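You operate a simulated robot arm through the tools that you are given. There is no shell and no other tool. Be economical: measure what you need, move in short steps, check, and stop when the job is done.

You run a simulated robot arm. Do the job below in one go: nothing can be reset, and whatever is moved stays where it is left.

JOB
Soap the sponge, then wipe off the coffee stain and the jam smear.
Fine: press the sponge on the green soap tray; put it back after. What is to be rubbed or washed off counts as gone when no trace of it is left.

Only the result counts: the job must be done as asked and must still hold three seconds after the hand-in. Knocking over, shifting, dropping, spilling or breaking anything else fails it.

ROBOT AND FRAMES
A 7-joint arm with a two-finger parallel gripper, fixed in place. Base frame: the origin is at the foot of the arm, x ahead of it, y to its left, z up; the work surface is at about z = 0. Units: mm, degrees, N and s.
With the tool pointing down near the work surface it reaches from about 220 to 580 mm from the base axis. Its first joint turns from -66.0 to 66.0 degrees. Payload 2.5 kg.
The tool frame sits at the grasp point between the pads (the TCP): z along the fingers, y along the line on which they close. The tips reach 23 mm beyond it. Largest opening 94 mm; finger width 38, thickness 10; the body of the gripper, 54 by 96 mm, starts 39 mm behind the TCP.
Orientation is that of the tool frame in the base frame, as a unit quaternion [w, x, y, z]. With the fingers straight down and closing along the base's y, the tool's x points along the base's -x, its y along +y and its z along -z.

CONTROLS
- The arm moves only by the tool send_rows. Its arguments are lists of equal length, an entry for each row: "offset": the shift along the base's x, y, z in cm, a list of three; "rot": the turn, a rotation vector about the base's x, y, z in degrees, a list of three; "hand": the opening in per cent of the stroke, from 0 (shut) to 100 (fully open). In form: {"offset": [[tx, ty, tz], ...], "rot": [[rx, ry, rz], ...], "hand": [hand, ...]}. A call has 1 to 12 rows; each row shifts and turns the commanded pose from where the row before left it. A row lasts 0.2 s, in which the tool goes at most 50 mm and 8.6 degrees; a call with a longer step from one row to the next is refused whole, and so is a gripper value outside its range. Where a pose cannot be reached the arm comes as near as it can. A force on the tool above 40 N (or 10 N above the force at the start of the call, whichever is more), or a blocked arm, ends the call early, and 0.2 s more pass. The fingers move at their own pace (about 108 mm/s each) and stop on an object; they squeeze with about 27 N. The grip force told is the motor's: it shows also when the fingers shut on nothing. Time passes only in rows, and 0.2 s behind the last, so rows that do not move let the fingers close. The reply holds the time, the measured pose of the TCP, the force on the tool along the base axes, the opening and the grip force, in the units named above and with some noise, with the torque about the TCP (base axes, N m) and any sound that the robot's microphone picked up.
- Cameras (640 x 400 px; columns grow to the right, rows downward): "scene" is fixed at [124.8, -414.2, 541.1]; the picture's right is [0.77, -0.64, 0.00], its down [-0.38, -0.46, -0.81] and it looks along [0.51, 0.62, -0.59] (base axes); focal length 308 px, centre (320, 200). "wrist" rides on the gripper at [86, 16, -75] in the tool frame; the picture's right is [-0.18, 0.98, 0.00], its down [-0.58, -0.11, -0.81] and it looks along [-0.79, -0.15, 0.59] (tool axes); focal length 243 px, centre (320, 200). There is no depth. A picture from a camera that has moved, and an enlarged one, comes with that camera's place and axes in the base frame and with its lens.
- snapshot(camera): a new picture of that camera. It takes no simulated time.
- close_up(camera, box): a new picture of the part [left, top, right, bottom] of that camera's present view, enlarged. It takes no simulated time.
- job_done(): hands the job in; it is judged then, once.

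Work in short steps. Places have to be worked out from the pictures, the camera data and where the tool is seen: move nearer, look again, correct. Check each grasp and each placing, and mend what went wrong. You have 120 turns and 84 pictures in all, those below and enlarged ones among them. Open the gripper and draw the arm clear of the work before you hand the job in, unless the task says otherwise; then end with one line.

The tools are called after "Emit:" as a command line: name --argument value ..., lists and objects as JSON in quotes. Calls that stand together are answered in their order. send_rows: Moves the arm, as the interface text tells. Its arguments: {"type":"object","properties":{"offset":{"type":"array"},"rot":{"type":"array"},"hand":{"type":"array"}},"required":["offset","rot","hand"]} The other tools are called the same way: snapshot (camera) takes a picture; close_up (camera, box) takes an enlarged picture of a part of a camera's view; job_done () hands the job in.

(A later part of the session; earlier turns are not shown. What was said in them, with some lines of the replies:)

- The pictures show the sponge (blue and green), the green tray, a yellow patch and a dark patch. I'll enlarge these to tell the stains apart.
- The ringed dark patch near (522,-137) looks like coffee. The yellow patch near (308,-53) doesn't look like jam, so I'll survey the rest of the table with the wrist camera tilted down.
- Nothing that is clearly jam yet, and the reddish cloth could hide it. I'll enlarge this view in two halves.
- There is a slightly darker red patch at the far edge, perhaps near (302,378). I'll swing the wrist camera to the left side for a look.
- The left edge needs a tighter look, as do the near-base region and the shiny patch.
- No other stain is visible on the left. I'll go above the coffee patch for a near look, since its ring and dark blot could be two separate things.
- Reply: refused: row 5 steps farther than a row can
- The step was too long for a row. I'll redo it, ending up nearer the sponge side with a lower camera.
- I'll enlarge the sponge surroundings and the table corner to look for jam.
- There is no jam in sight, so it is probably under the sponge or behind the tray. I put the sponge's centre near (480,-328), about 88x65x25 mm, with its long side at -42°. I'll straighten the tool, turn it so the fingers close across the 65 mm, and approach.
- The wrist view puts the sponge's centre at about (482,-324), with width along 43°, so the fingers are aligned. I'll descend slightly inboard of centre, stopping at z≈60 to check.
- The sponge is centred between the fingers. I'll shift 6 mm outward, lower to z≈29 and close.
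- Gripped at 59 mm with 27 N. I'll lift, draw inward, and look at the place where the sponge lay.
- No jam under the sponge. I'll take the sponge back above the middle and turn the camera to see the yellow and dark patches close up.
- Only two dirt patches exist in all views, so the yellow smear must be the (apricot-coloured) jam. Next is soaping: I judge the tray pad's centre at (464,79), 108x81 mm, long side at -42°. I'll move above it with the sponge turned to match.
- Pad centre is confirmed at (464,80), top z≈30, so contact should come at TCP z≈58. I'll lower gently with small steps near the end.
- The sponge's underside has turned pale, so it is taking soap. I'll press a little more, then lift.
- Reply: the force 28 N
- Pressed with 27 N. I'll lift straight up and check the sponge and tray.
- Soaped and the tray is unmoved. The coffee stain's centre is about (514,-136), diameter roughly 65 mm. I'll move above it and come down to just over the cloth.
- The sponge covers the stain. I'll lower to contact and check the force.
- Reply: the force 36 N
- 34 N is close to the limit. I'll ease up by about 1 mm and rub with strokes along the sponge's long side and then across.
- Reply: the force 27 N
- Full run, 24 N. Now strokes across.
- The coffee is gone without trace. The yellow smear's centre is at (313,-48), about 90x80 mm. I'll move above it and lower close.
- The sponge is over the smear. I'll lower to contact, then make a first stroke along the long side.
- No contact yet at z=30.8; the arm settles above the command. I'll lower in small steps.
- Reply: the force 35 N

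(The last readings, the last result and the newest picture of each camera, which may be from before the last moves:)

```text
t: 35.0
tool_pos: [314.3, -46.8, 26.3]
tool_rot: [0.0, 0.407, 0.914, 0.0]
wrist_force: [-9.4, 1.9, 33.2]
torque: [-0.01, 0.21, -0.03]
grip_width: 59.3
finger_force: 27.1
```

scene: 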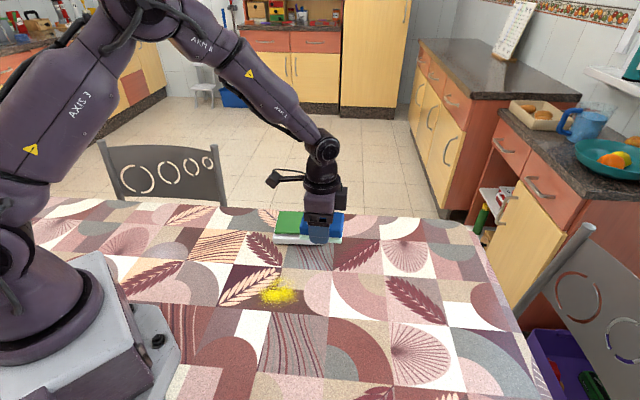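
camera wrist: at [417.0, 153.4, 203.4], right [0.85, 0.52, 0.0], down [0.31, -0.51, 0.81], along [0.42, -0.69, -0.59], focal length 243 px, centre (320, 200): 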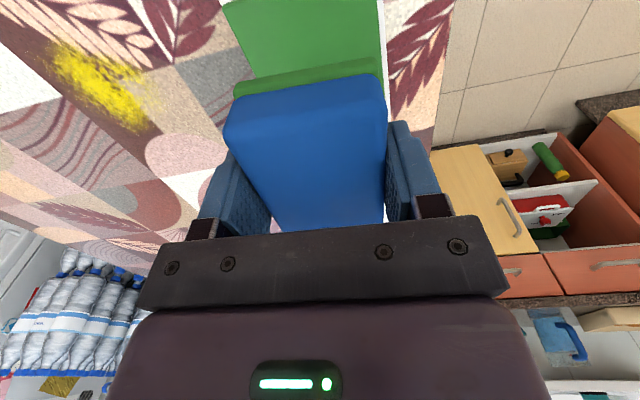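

Contact now, at 33 N. I'll ease slightly and stroke along the long side.

Emit:
send_rows --offset '[[0, 0, 0.05], [1, -1, 0], [1, -1, 0], [-1, 1, 0], [-1, 1, 0], [-1, 1, 0], [-1, 1, 0], [1, -1, 0], [1, -1, 0], [0, 0, 0]]' --rot '[[0, 0, 0], [0, 0, 0], [0, 0, 0], [0, 0, 0], [0, 0, 0], [0, 0, 0], [0, 0, 0], [0, 0, 0], [0, 0, 0], [0, 0, 0]]' --hand '[40, 40, 40, 40, 40, 40, 40, 40, 40, 40]'

Emit:
send_rows --offset '[[1, 1, 0], [1, 1, 0], [1, 1, 0], [-1, -1, 0], [-1, -1, 0], [-1, -1, 0], [-1, -1, 0], [-1, -1, 0], [-1, -1, 0], [1, 1, 0], [1, 1, 0], [1, 1, 0]]' --rot '[[0, 0, 0], [0, 0, 0], [0, 0, 0], [0, 0, 0], [0, 0, 0], [0, 0, 0], [0, 0, 0], [0, 0, 0], [0, 0, 0], [0, 0, 0], [0, 0, 0], [0, 0, 0]]' --hand '[40, 40, 40, 40, 40, 40, 40, 40, 40, 40, 40, 40]'

Emit:
send_rows --offset '[[0, 0, 1], [0, 0, 3], [0, 0, 3], [2.5, -3.5, 2], [2.5, -3.5, 0], [2.5, -3.5, 0], [0, 0, 0]]' --rot '[[0, 0, 0], [0, 0, 0], [0, 0, 0], [0, 0, 0], [0, 0, 0], [0, 0, 0], [0, 0, 0]]' --hand '[40, 40, 40, 40, 40, 40, 40]'

Emit:
close_up --camera "scene" --box '[220, 220, 380, 320]'

Emit:
snapshot --camera "scene"

```text
t: 37.2
tool_pos: [311.4, -45.2, 25.7]
tool_rot: [0.0, 0.407, 0.913, 0.0]
wrist_force: [-0.6, 0.3, -1.0]
torque: [0.0, -0.03, 0.03]
grip_width: 59.0
finger_force: 27.2
```

```text
t: 39.8
tool_pos: [314.7, -45.6, 24.6]
tool_rot: [0.0, 0.406, 0.914, 0.0]
wrist_force: [0.3, 0.2, 0.1]
torque: [-0.01, 0.01, -0.02]
grip_width: 58.9
finger_force: 27.2
```

```text
t: 41.4
tool_pos: [386.8, -149.8, 112.9]
tool_rot: [0.0, 0.406, 0.914, -0.001]
wrist_force: [0.2, 0.4, -0.2]
torque: [-0.01, -0.02, -0.02]
grip_width: 58.9
finger_force: 26.7
```

```text
4.00 times, centred on (300, 270) of scene
camera zoom: at [124.8, -414.2, 541.1], right [0.77, -0.64, 0.0], down [-0.38, -0.46, -0.81], along [0.51, 0.62, -0.59], focal length 1232 px, centre (400, -80)
```

zoom: 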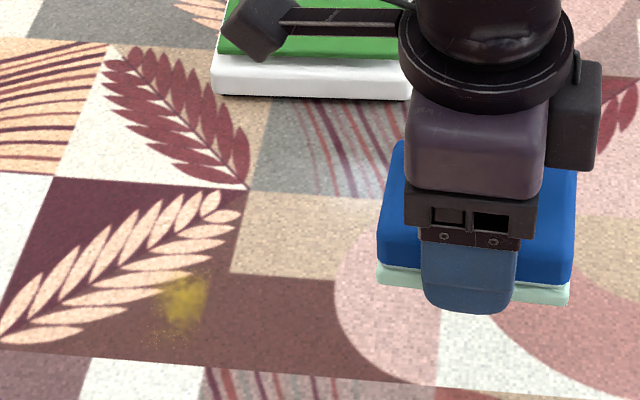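

```text
39 pictures are left
```

scene: 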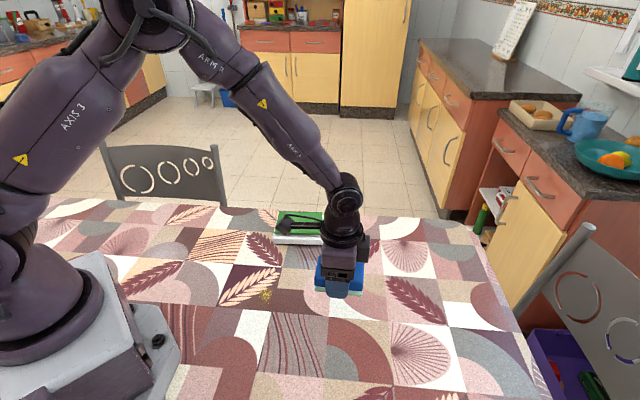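

Most is gone; a faint remnant is left around (288,-34). Contact was too light there, so I'll go back centred on it and press properly.

Emit:
send_rows --offset '[[-2.5, 3, 0], [-2.5, 3, 0], [-2.5, 3, 0], [-2.3, 2.6, 0], [0, 0, -3], [0, 0, -3], [0, 0, -2], [0, 0, 0]]' --rot '[[0, 0, 0], [0, 0, 0], [0, 0, 0], [0, 0, 0], [0, 0, 0], [0, 0, 0], [0, 0, 0], [0, 0, 0]]' --hand '[40, 40, 40, 40, 40, 40, 40, 40]'

Emit:
send_rows --offset '[[0, 0, -0.3], [0, 0, -0.2], [0, 0, 0]]' --rot '[[0, 0, 0], [0, 0, 0], [0, 0, 0]]' --hand '[40, 40, 40]'

```text
t: 43.2
tool_pos: [291.9, -35.9, 35.0]
tool_rot: [0.001, 0.407, 0.913, 0.001]
wrist_force: [0.3, 0.3, 0.4]
torque: [0.01, 0.02, 0.0]
grip_width: 59.1
finger_force: 27.3
```

```text
t: 44.0
tool_pos: [290.4, -36.3, 30.5]
tool_rot: [-0.001, 0.406, 0.914, 0.0]
wrist_force: [0.0, -0.8, 0.1]
torque: [-0.02, -0.04, 0.0]
grip_width: 58.8
finger_force: 27.0
```

Emit:
send_rows --offset '[[0, 0, -0.3], [0, 0, -0.1], [0, 0, -0.1], [0, 0, 0]]' --rot '[[0, 0, 0], [0, 0, 0], [0, 0, 0], [0, 0, 0]]' --hand '[40, 40, 40, 40]'

```text
t: 45.0
tool_pos: [291.5, -35.8, 25.1]
tool_rot: [0.0, 0.406, 0.914, 0.0]
wrist_force: [-0.4, 0.5, 0.0]
torque: [0.01, -0.04, -0.01]
grip_width: 58.9
finger_force: 27.1
```

Emit:
send_rows --offset '[[0, 0, -0.1], [0, 0, 0]]' --rot '[[0, 0, 0], [0, 0, 0]]' --hand '[40, 40]'

Emit:
close_up --camera "scene" --box '[220, 240, 340, 320]'

```text
t: 45.6
tool_pos: [290.4, -35.9, 25.4]
tool_rot: [0.001, 0.407, 0.913, 0.0]
wrist_force: [1.0, -0.9, 9.9]
torque: [-0.05, 0.05, 0.0]
grip_width: 59.0
finger_force: 27.3
```

```text
5.00 times, centred on (280, 280) of scene
camera zoom: at [124.8, -414.2, 541.1], right [0.77, -0.64, 0.0], down [-0.38, -0.46, -0.81], along [0.51, 0.62, -0.59], focal length 1540 px, centre (520, -200)
```

zoom: 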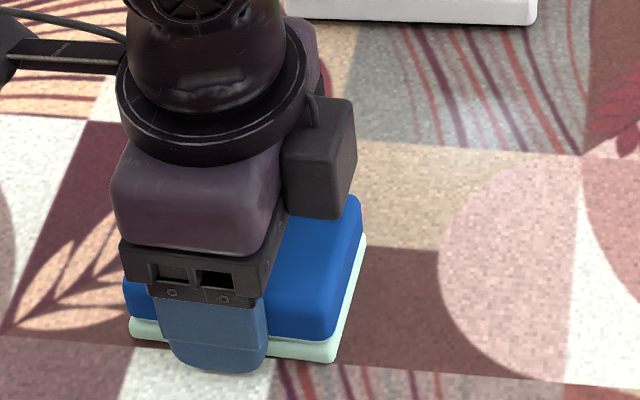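

Light contact at 10 N. I'll add a touch of pressure and rub both ways.

Emit:
send_rows --offset '[[0, 0, -0.04], [1, -1, 0], [1, -1, 0], [-1, 1, 0], [-1, 1, 0], [-1, 1, 0], [-1, 1, 0], [1, -1, 0], [1, -1, 0], [0, 0, 0]]' --rot '[[0, 0, 0], [0, 0, 0], [0, 0, 0], [0, 0, 0], [0, 0, 0], [0, 0, 0], [0, 0, 0], [0, 0, 0], [0, 0, 0], [0, 0, 0]]' --hand '[40, 40, 40, 40, 40, 40, 40, 40, 40, 40]'

```text
t: 47.4
tool_pos: [272.0, -18.1, 24.0]
tool_rot: [-0.004, 0.405, 0.914, 0.002]
wrist_force: [-2.4, 1.0, 10.5]
torque: [-0.33, -0.32, -0.05]
grip_width: 59.2
finger_force: 26.9
stopped in row 8: the force on the tool passed its limit at 53 N (the readings are from after the stop); the commanded pose is now the measured one
```

The force spiked at a turning point. I'll lift, move away and look.

Emit:
send_rows --offset '[[0, 0, 1], [0, 0, 3], [0, 0, 3], [2.5, -3.5, 2], [2.5, -3.5, 0], [2.5, -3.5, 0], [2, -2.5, 0], [0, 0, 0]]' --rot '[[0, 0, 0], [0, 0, 0], [0, 0, 0], [0, 0, 0], [0, 0, 0], [0, 0, 0], [0, 0, 0], [0, 0, 0]]' --hand '[40, 40, 40, 40, 40, 40, 40, 40]'

Emit:
close_up --camera "scene" --box '[220, 240, 340, 320]'

Emit:
snapshot --camera "wrist"

Emit:
close_up --camera "scene" --box '[300, 220, 420, 320]'

```text
t: 49.1
tool_pos: [365.0, -146.6, 114.4]
tool_rot: [-0.005, 0.405, 0.914, 0.0]
wrist_force: [0.0, -0.1, -0.2]
torque: [0.0, -0.01, 0.02]
grip_width: 59.0
finger_force: 27.2
```

```text
5.00 times, centred on (280, 280) of scene
camera zoom: at [124.8, -414.2, 541.1], right [0.77, -0.64, 0.0], down [-0.38, -0.46, -0.81], along [0.51, 0.62, -0.59], focal length 1540 px, centre (520, -200)
```

zoom: 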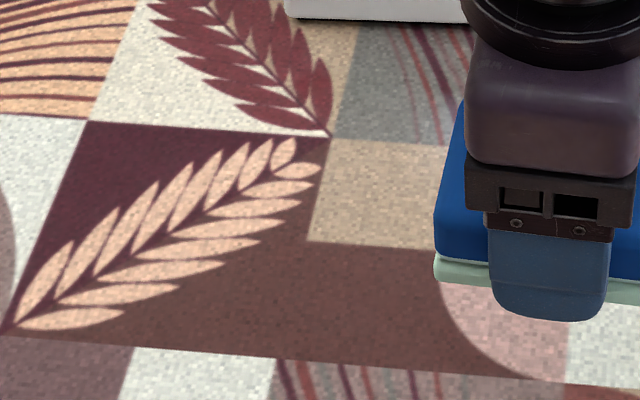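

```text
36 pictures are left
camera wrist: at [318.3, -72.4, 187.9], right [0.85, 0.52, 0.0], down [0.32, -0.51, 0.8], along [0.42, -0.68, -0.6], focal length 243 px, centre (320, 200)
```

wrist: 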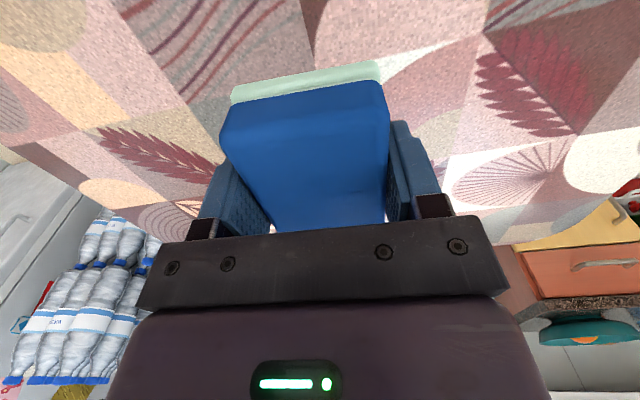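

```text
4.00 times, centred on (360, 270) of scene
camera zoom: at [124.8, -414.2, 541.1], right [0.77, -0.64, 0.0], down [-0.38, -0.46, -0.81], along [0.51, 0.62, -0.59], focal length 1232 px, centre (160, -80)
```

zoom: 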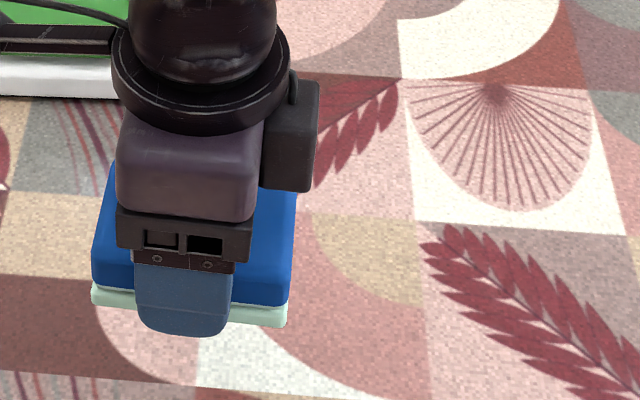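

Both stains are gone. Now the sponge goes back to where it lay, at grip pose (482,-324) with the same yaw.

Emit:
send_rows --offset '[[1.95, -2.95, 0], [1.95, -2.95, 0], [1.95, -2.95, 0], [1.95, -2.95, 0], [1.95, -2.95, 0], [1.9, -2.95, 0], [0, 0, -3], [0, 0, -3], [0, 0, -1.8], [0, 0, 0]]' --rot '[[0, 0, 0], [0, 0, 0], [0, 0, 0], [0, 0, 0], [0, 0, 0], [0, 0, 0], [0, 0, 0], [0, 0, 0], [0, 0, 0], [0, 0, 0]]' --hand '[40, 40, 40, 40, 40, 40, 40, 40, 40, 40]'

Emit:
close_up --camera "scene" --box '[380, 260, 540, 380]'

```text
t: 51.4
tool_pos: [484.0, -325.8, 34.4]
tool_rot: [-0.005, 0.405, 0.914, 0.001]
wrist_force: [0.0, 0.5, 0.2]
torque: [-0.02, 0.0, -0.01]
grip_width: 59.2
finger_force: 27.1
```

```text
3.33 times, centred on (460, 320) of scene
camera zoom: at [124.8, -414.2, 541.1], right [0.77, -0.64, 0.0], down [-0.38, -0.46, -0.81], along [0.51, 0.62, -0.59], focal length 1027 px, centre (-147, -200)
```

zoom: 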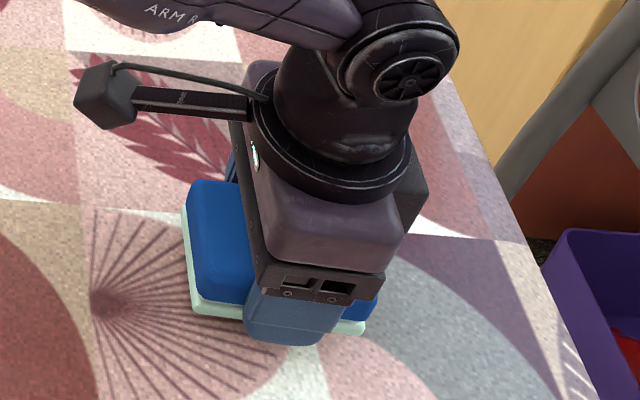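

Compared with the original picture, the sponge sits about 6 mm too far to the right. I'll correct that while lowering to the cloth.

Emit:
send_rows --offset '[[-0.4, 0.35, -0.3], [0, 0, -0.3], [0, 0, -0.1], [0, 0, 0]]' --rot '[[0, 0, 0], [0, 0, 0], [0, 0, 0], [0, 0, 0]]' --hand '[40, 40, 40, 40]'

Emit:
close_up --camera "scene" --box '[380, 260, 540, 380]'

```text
t: 52.4
tool_pos: [480.6, -321.6, 29.9]
tool_rot: [-0.005, 0.405, 0.914, 0.001]
wrist_force: [0.7, -0.4, -0.6]
torque: [0.0, 0.03, 0.03]
grip_width: 59.2
finger_force: 27.3
```

```text
3.33 times, centred on (460, 320) of scene
camera zoom: at [124.8, -414.2, 541.1], right [0.77, -0.64, 0.0], down [-0.38, -0.46, -0.81], along [0.51, 0.62, -0.59], focal length 1027 px, centre (-147, -200)
```

zoom: 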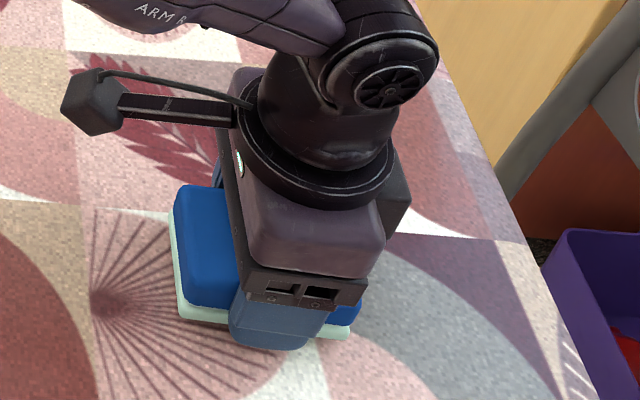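

Nearly there; about 3–4 mm more to lower and 2 mm back to the right.

Emit:
send_rows --offset '[[0.2, -0.15, -0.15], [0, 0, -0.1], [0, 0, -0.1], [0, 0, 0]]' --rot '[[0, 0, 0], [0, 0, 0], [0, 0, 0], [0, 0, 0]]' --hand '[40, 40, 40, 40]'

```text
t: 53.4
tool_pos: [481.8, -323.9, 24.7]
tool_rot: [-0.004, 0.405, 0.914, 0.001]
wrist_force: [-0.6, 0.1, 0.5]
torque: [-0.01, 0.01, -0.01]
grip_width: 59.2
finger_force: 26.9
```

Emit:
send_rows --offset '[[0, 0, -0.1], [0, 0, 0]]' --rot '[[0, 0, 0], [0, 0, 0]]' --hand '[40, 40]'

Emit:
close_up --camera "scene" --box '[380, 260, 540, 380]'

```text
t: 54.0
tool_pos: [483.2, -322.4, 23.8]
tool_rot: [-0.004, 0.405, 0.915, 0.001]
wrist_force: [-0.4, -0.6, 1.2]
torque: [-0.03, -0.08, -0.04]
grip_width: 59.2
finger_force: 26.7
```

```text
3.33 times, centred on (460, 320) of scene
camera zoom: at [124.8, -414.2, 541.1], right [0.77, -0.64, 0.0], down [-0.38, -0.46, -0.81], along [0.51, 0.62, -0.59], focal length 1027 px, centre (-147, -200)
```

zoom: 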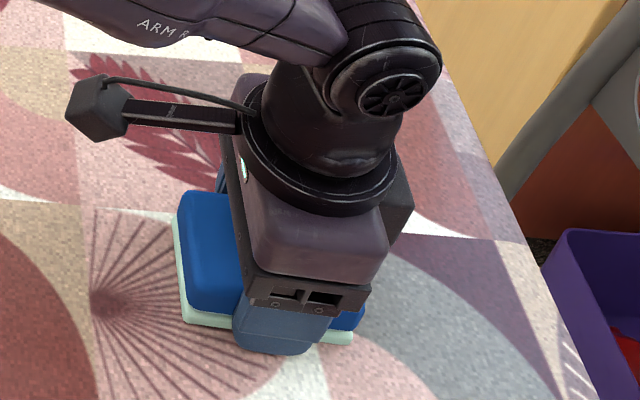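

Corners now match the original, with light contact. I'll release and rise.

Emit:
send_rows --offset '[[0, 0, 0], [0, 0, 0], [0, 0, 0], [0, 0, 1], [0, 0, 2], [0, 0, 3], [-1, 1, 4], [-3, 3, 2], [-3, 3, 2], [-3, 3, 2], [0, 0, 0]]' --rot '[[0, 0, 0], [0, 0, 0], [0, 0, 0], [0, 0, 0], [0, 0, 0], [0, 0, 0], [0, 0, 0], [0, 0, 0], [0, 0, 0], [0, 0, 0], [0, 0, 0]]' --hand '[75, 100, 100, 100, 100, 100, 100, 100, 100, 100, 100]'

Emit:
close_up --camera "scene" --box '[380, 260, 540, 380]'

Emit:
snapshot --camera "scene"

Emit:
snapshot --camera "wrist"

```text
t: 56.4
tool_pos: [380.3, -223.1, 185.4]
tool_rot: [-0.004, 0.405, 0.914, 0.001]
wrist_force: [0.0, -0.4, -0.2]
torque: [0.04, 0.0, -0.01]
grip_width: 94.1
finger_force: 0.0
```

```text
3.33 times, centred on (460, 320) of scene
camera zoom: at [124.8, -414.2, 541.1], right [0.77, -0.64, 0.0], down [-0.38, -0.46, -0.81], along [0.51, 0.62, -0.59], focal length 1027 px, centre (-147, -200)
```

zoom: 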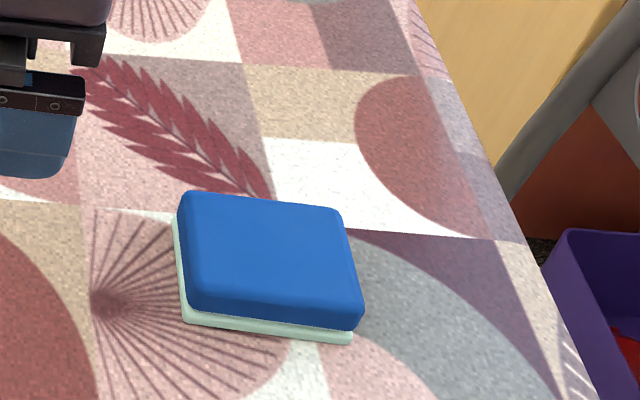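

```text
30 pictures are left
```

scene: 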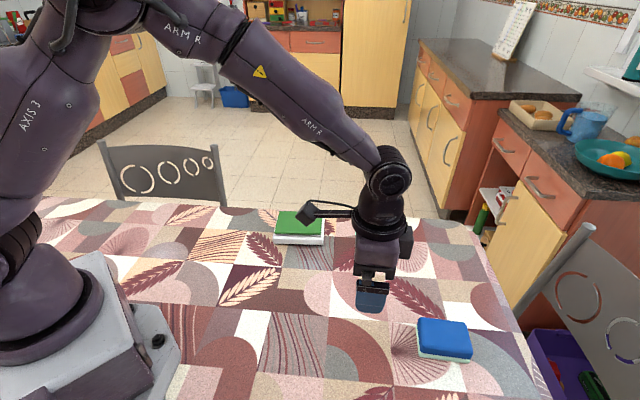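

```text
29 pictures are left
camera wrist: at [334.1, -147.8, 259.5], right [0.85, 0.52, 0.0], down [0.32, -0.51, 0.8], along [0.42, -0.68, -0.6], focal length 243 px, centre (320, 200)
```

wrist: 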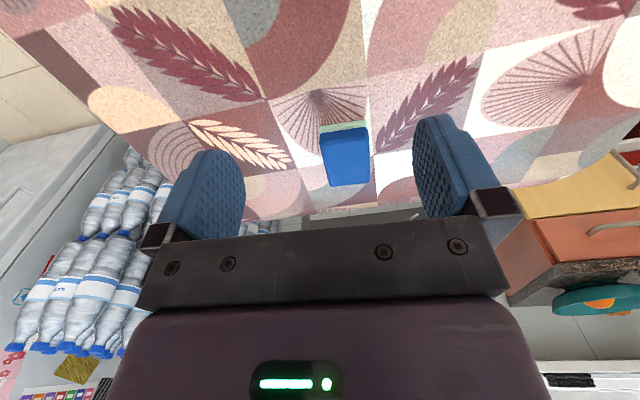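

The sponge is back in place. I'll draw the arm up and back, and check the wiped spots once more.

Emit:
send_rows --offset '[[-1, 3.5, 2], [-1, 3.5, 2], [-1, 3.5, 2], [-1, 3.5, 2], [-1, 3.5, 2], [0, 3.5, 2], [0, 0, 0], [0, 0, 0]]' --rot '[[0, 0, 8], [0, 0, 8], [0, 0, 8], [0, 0, 8], [0, 0, 8], [0, 0, 8], [0, 8, 0], [0, 8, 0]]' --hand '[100, 100, 100, 100, 100, 100, 100, 100]'

Emit:
close_up --camera "wrist" --box '[140, 0, 460, 200]'

Emit:
close_up --camera "scene" --box '[220, 200, 460, 350]'

Emit:
close_up --camera "scene" --box '[230, 255, 330, 320]'

```text
t: 58.1
tool_pos: [331.8, -13.1, 305.9]
tool_rot: [-0.145, -0.002, 0.989, -0.001]
wrist_force: [0.2, 0.2, 0.1]
torque: [0.01, -0.05, 0.02]
grip_width: 94.0
finger_force: 0.1
```

```text
2.00 times, centred on (300, 100) of wrist
camera zoom: at [269.9, 4.8, 400.3], right [0.17, 0.98, -0.05], down [0.79, -0.11, 0.61], along [0.59, -0.15, -0.79], focal length 485 px, centre (360, 400)
```

zoom: 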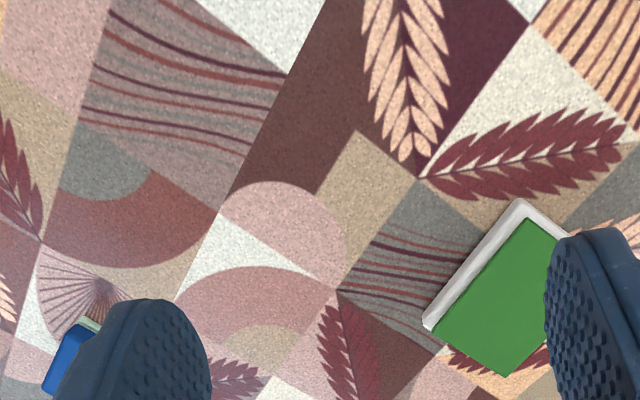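

```text
2.67 times, centred on (340, 275) of scene
camera zoom: at [124.8, -414.2, 541.1], right [0.77, -0.64, 0.0], down [-0.38, -0.46, -0.81], along [0.51, 0.62, -0.59], focal length 821 px, centre (267, 0)
```

zoom: 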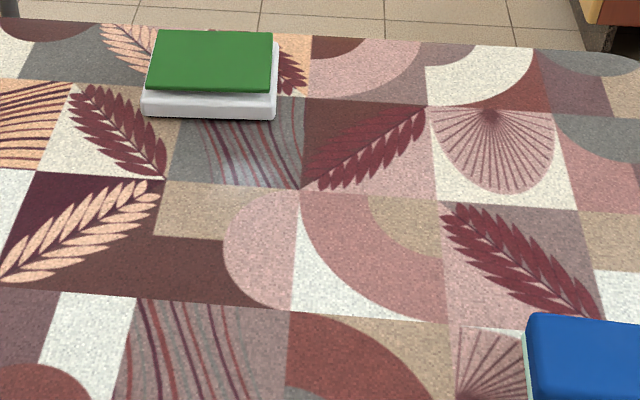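

```text
6.15 times, centred on (280, 288) of scene
camera zoom: at [124.8, -414.2, 541.1], right [0.77, -0.64, 0.0], down [-0.38, -0.46, -0.81], along [0.51, 0.62, -0.59], focal length 1895 px, centre (566, -338)
```

zoom: 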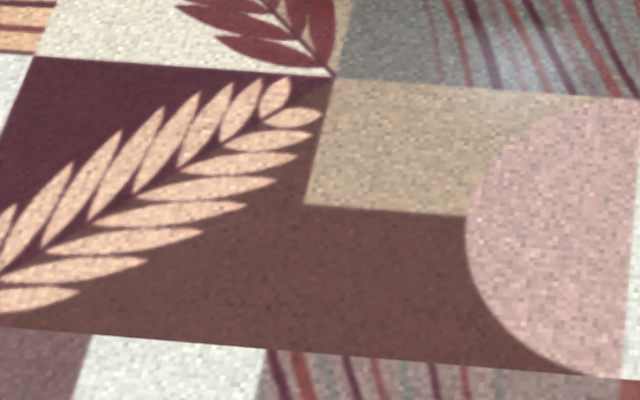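

Both spots are clean, the tray and sponge are in place, and the arm is clear with the gripper open. I'm handing in.

Emit:
job_done

```text
The job is handed in.
```

I soaped the sponge on the green tray, wiped off the coffee stain and the yellow smear with no trace visible in the last pictures, and put the sponge back; I took the yellow smear to be the jam because no other stain was visible on the table.
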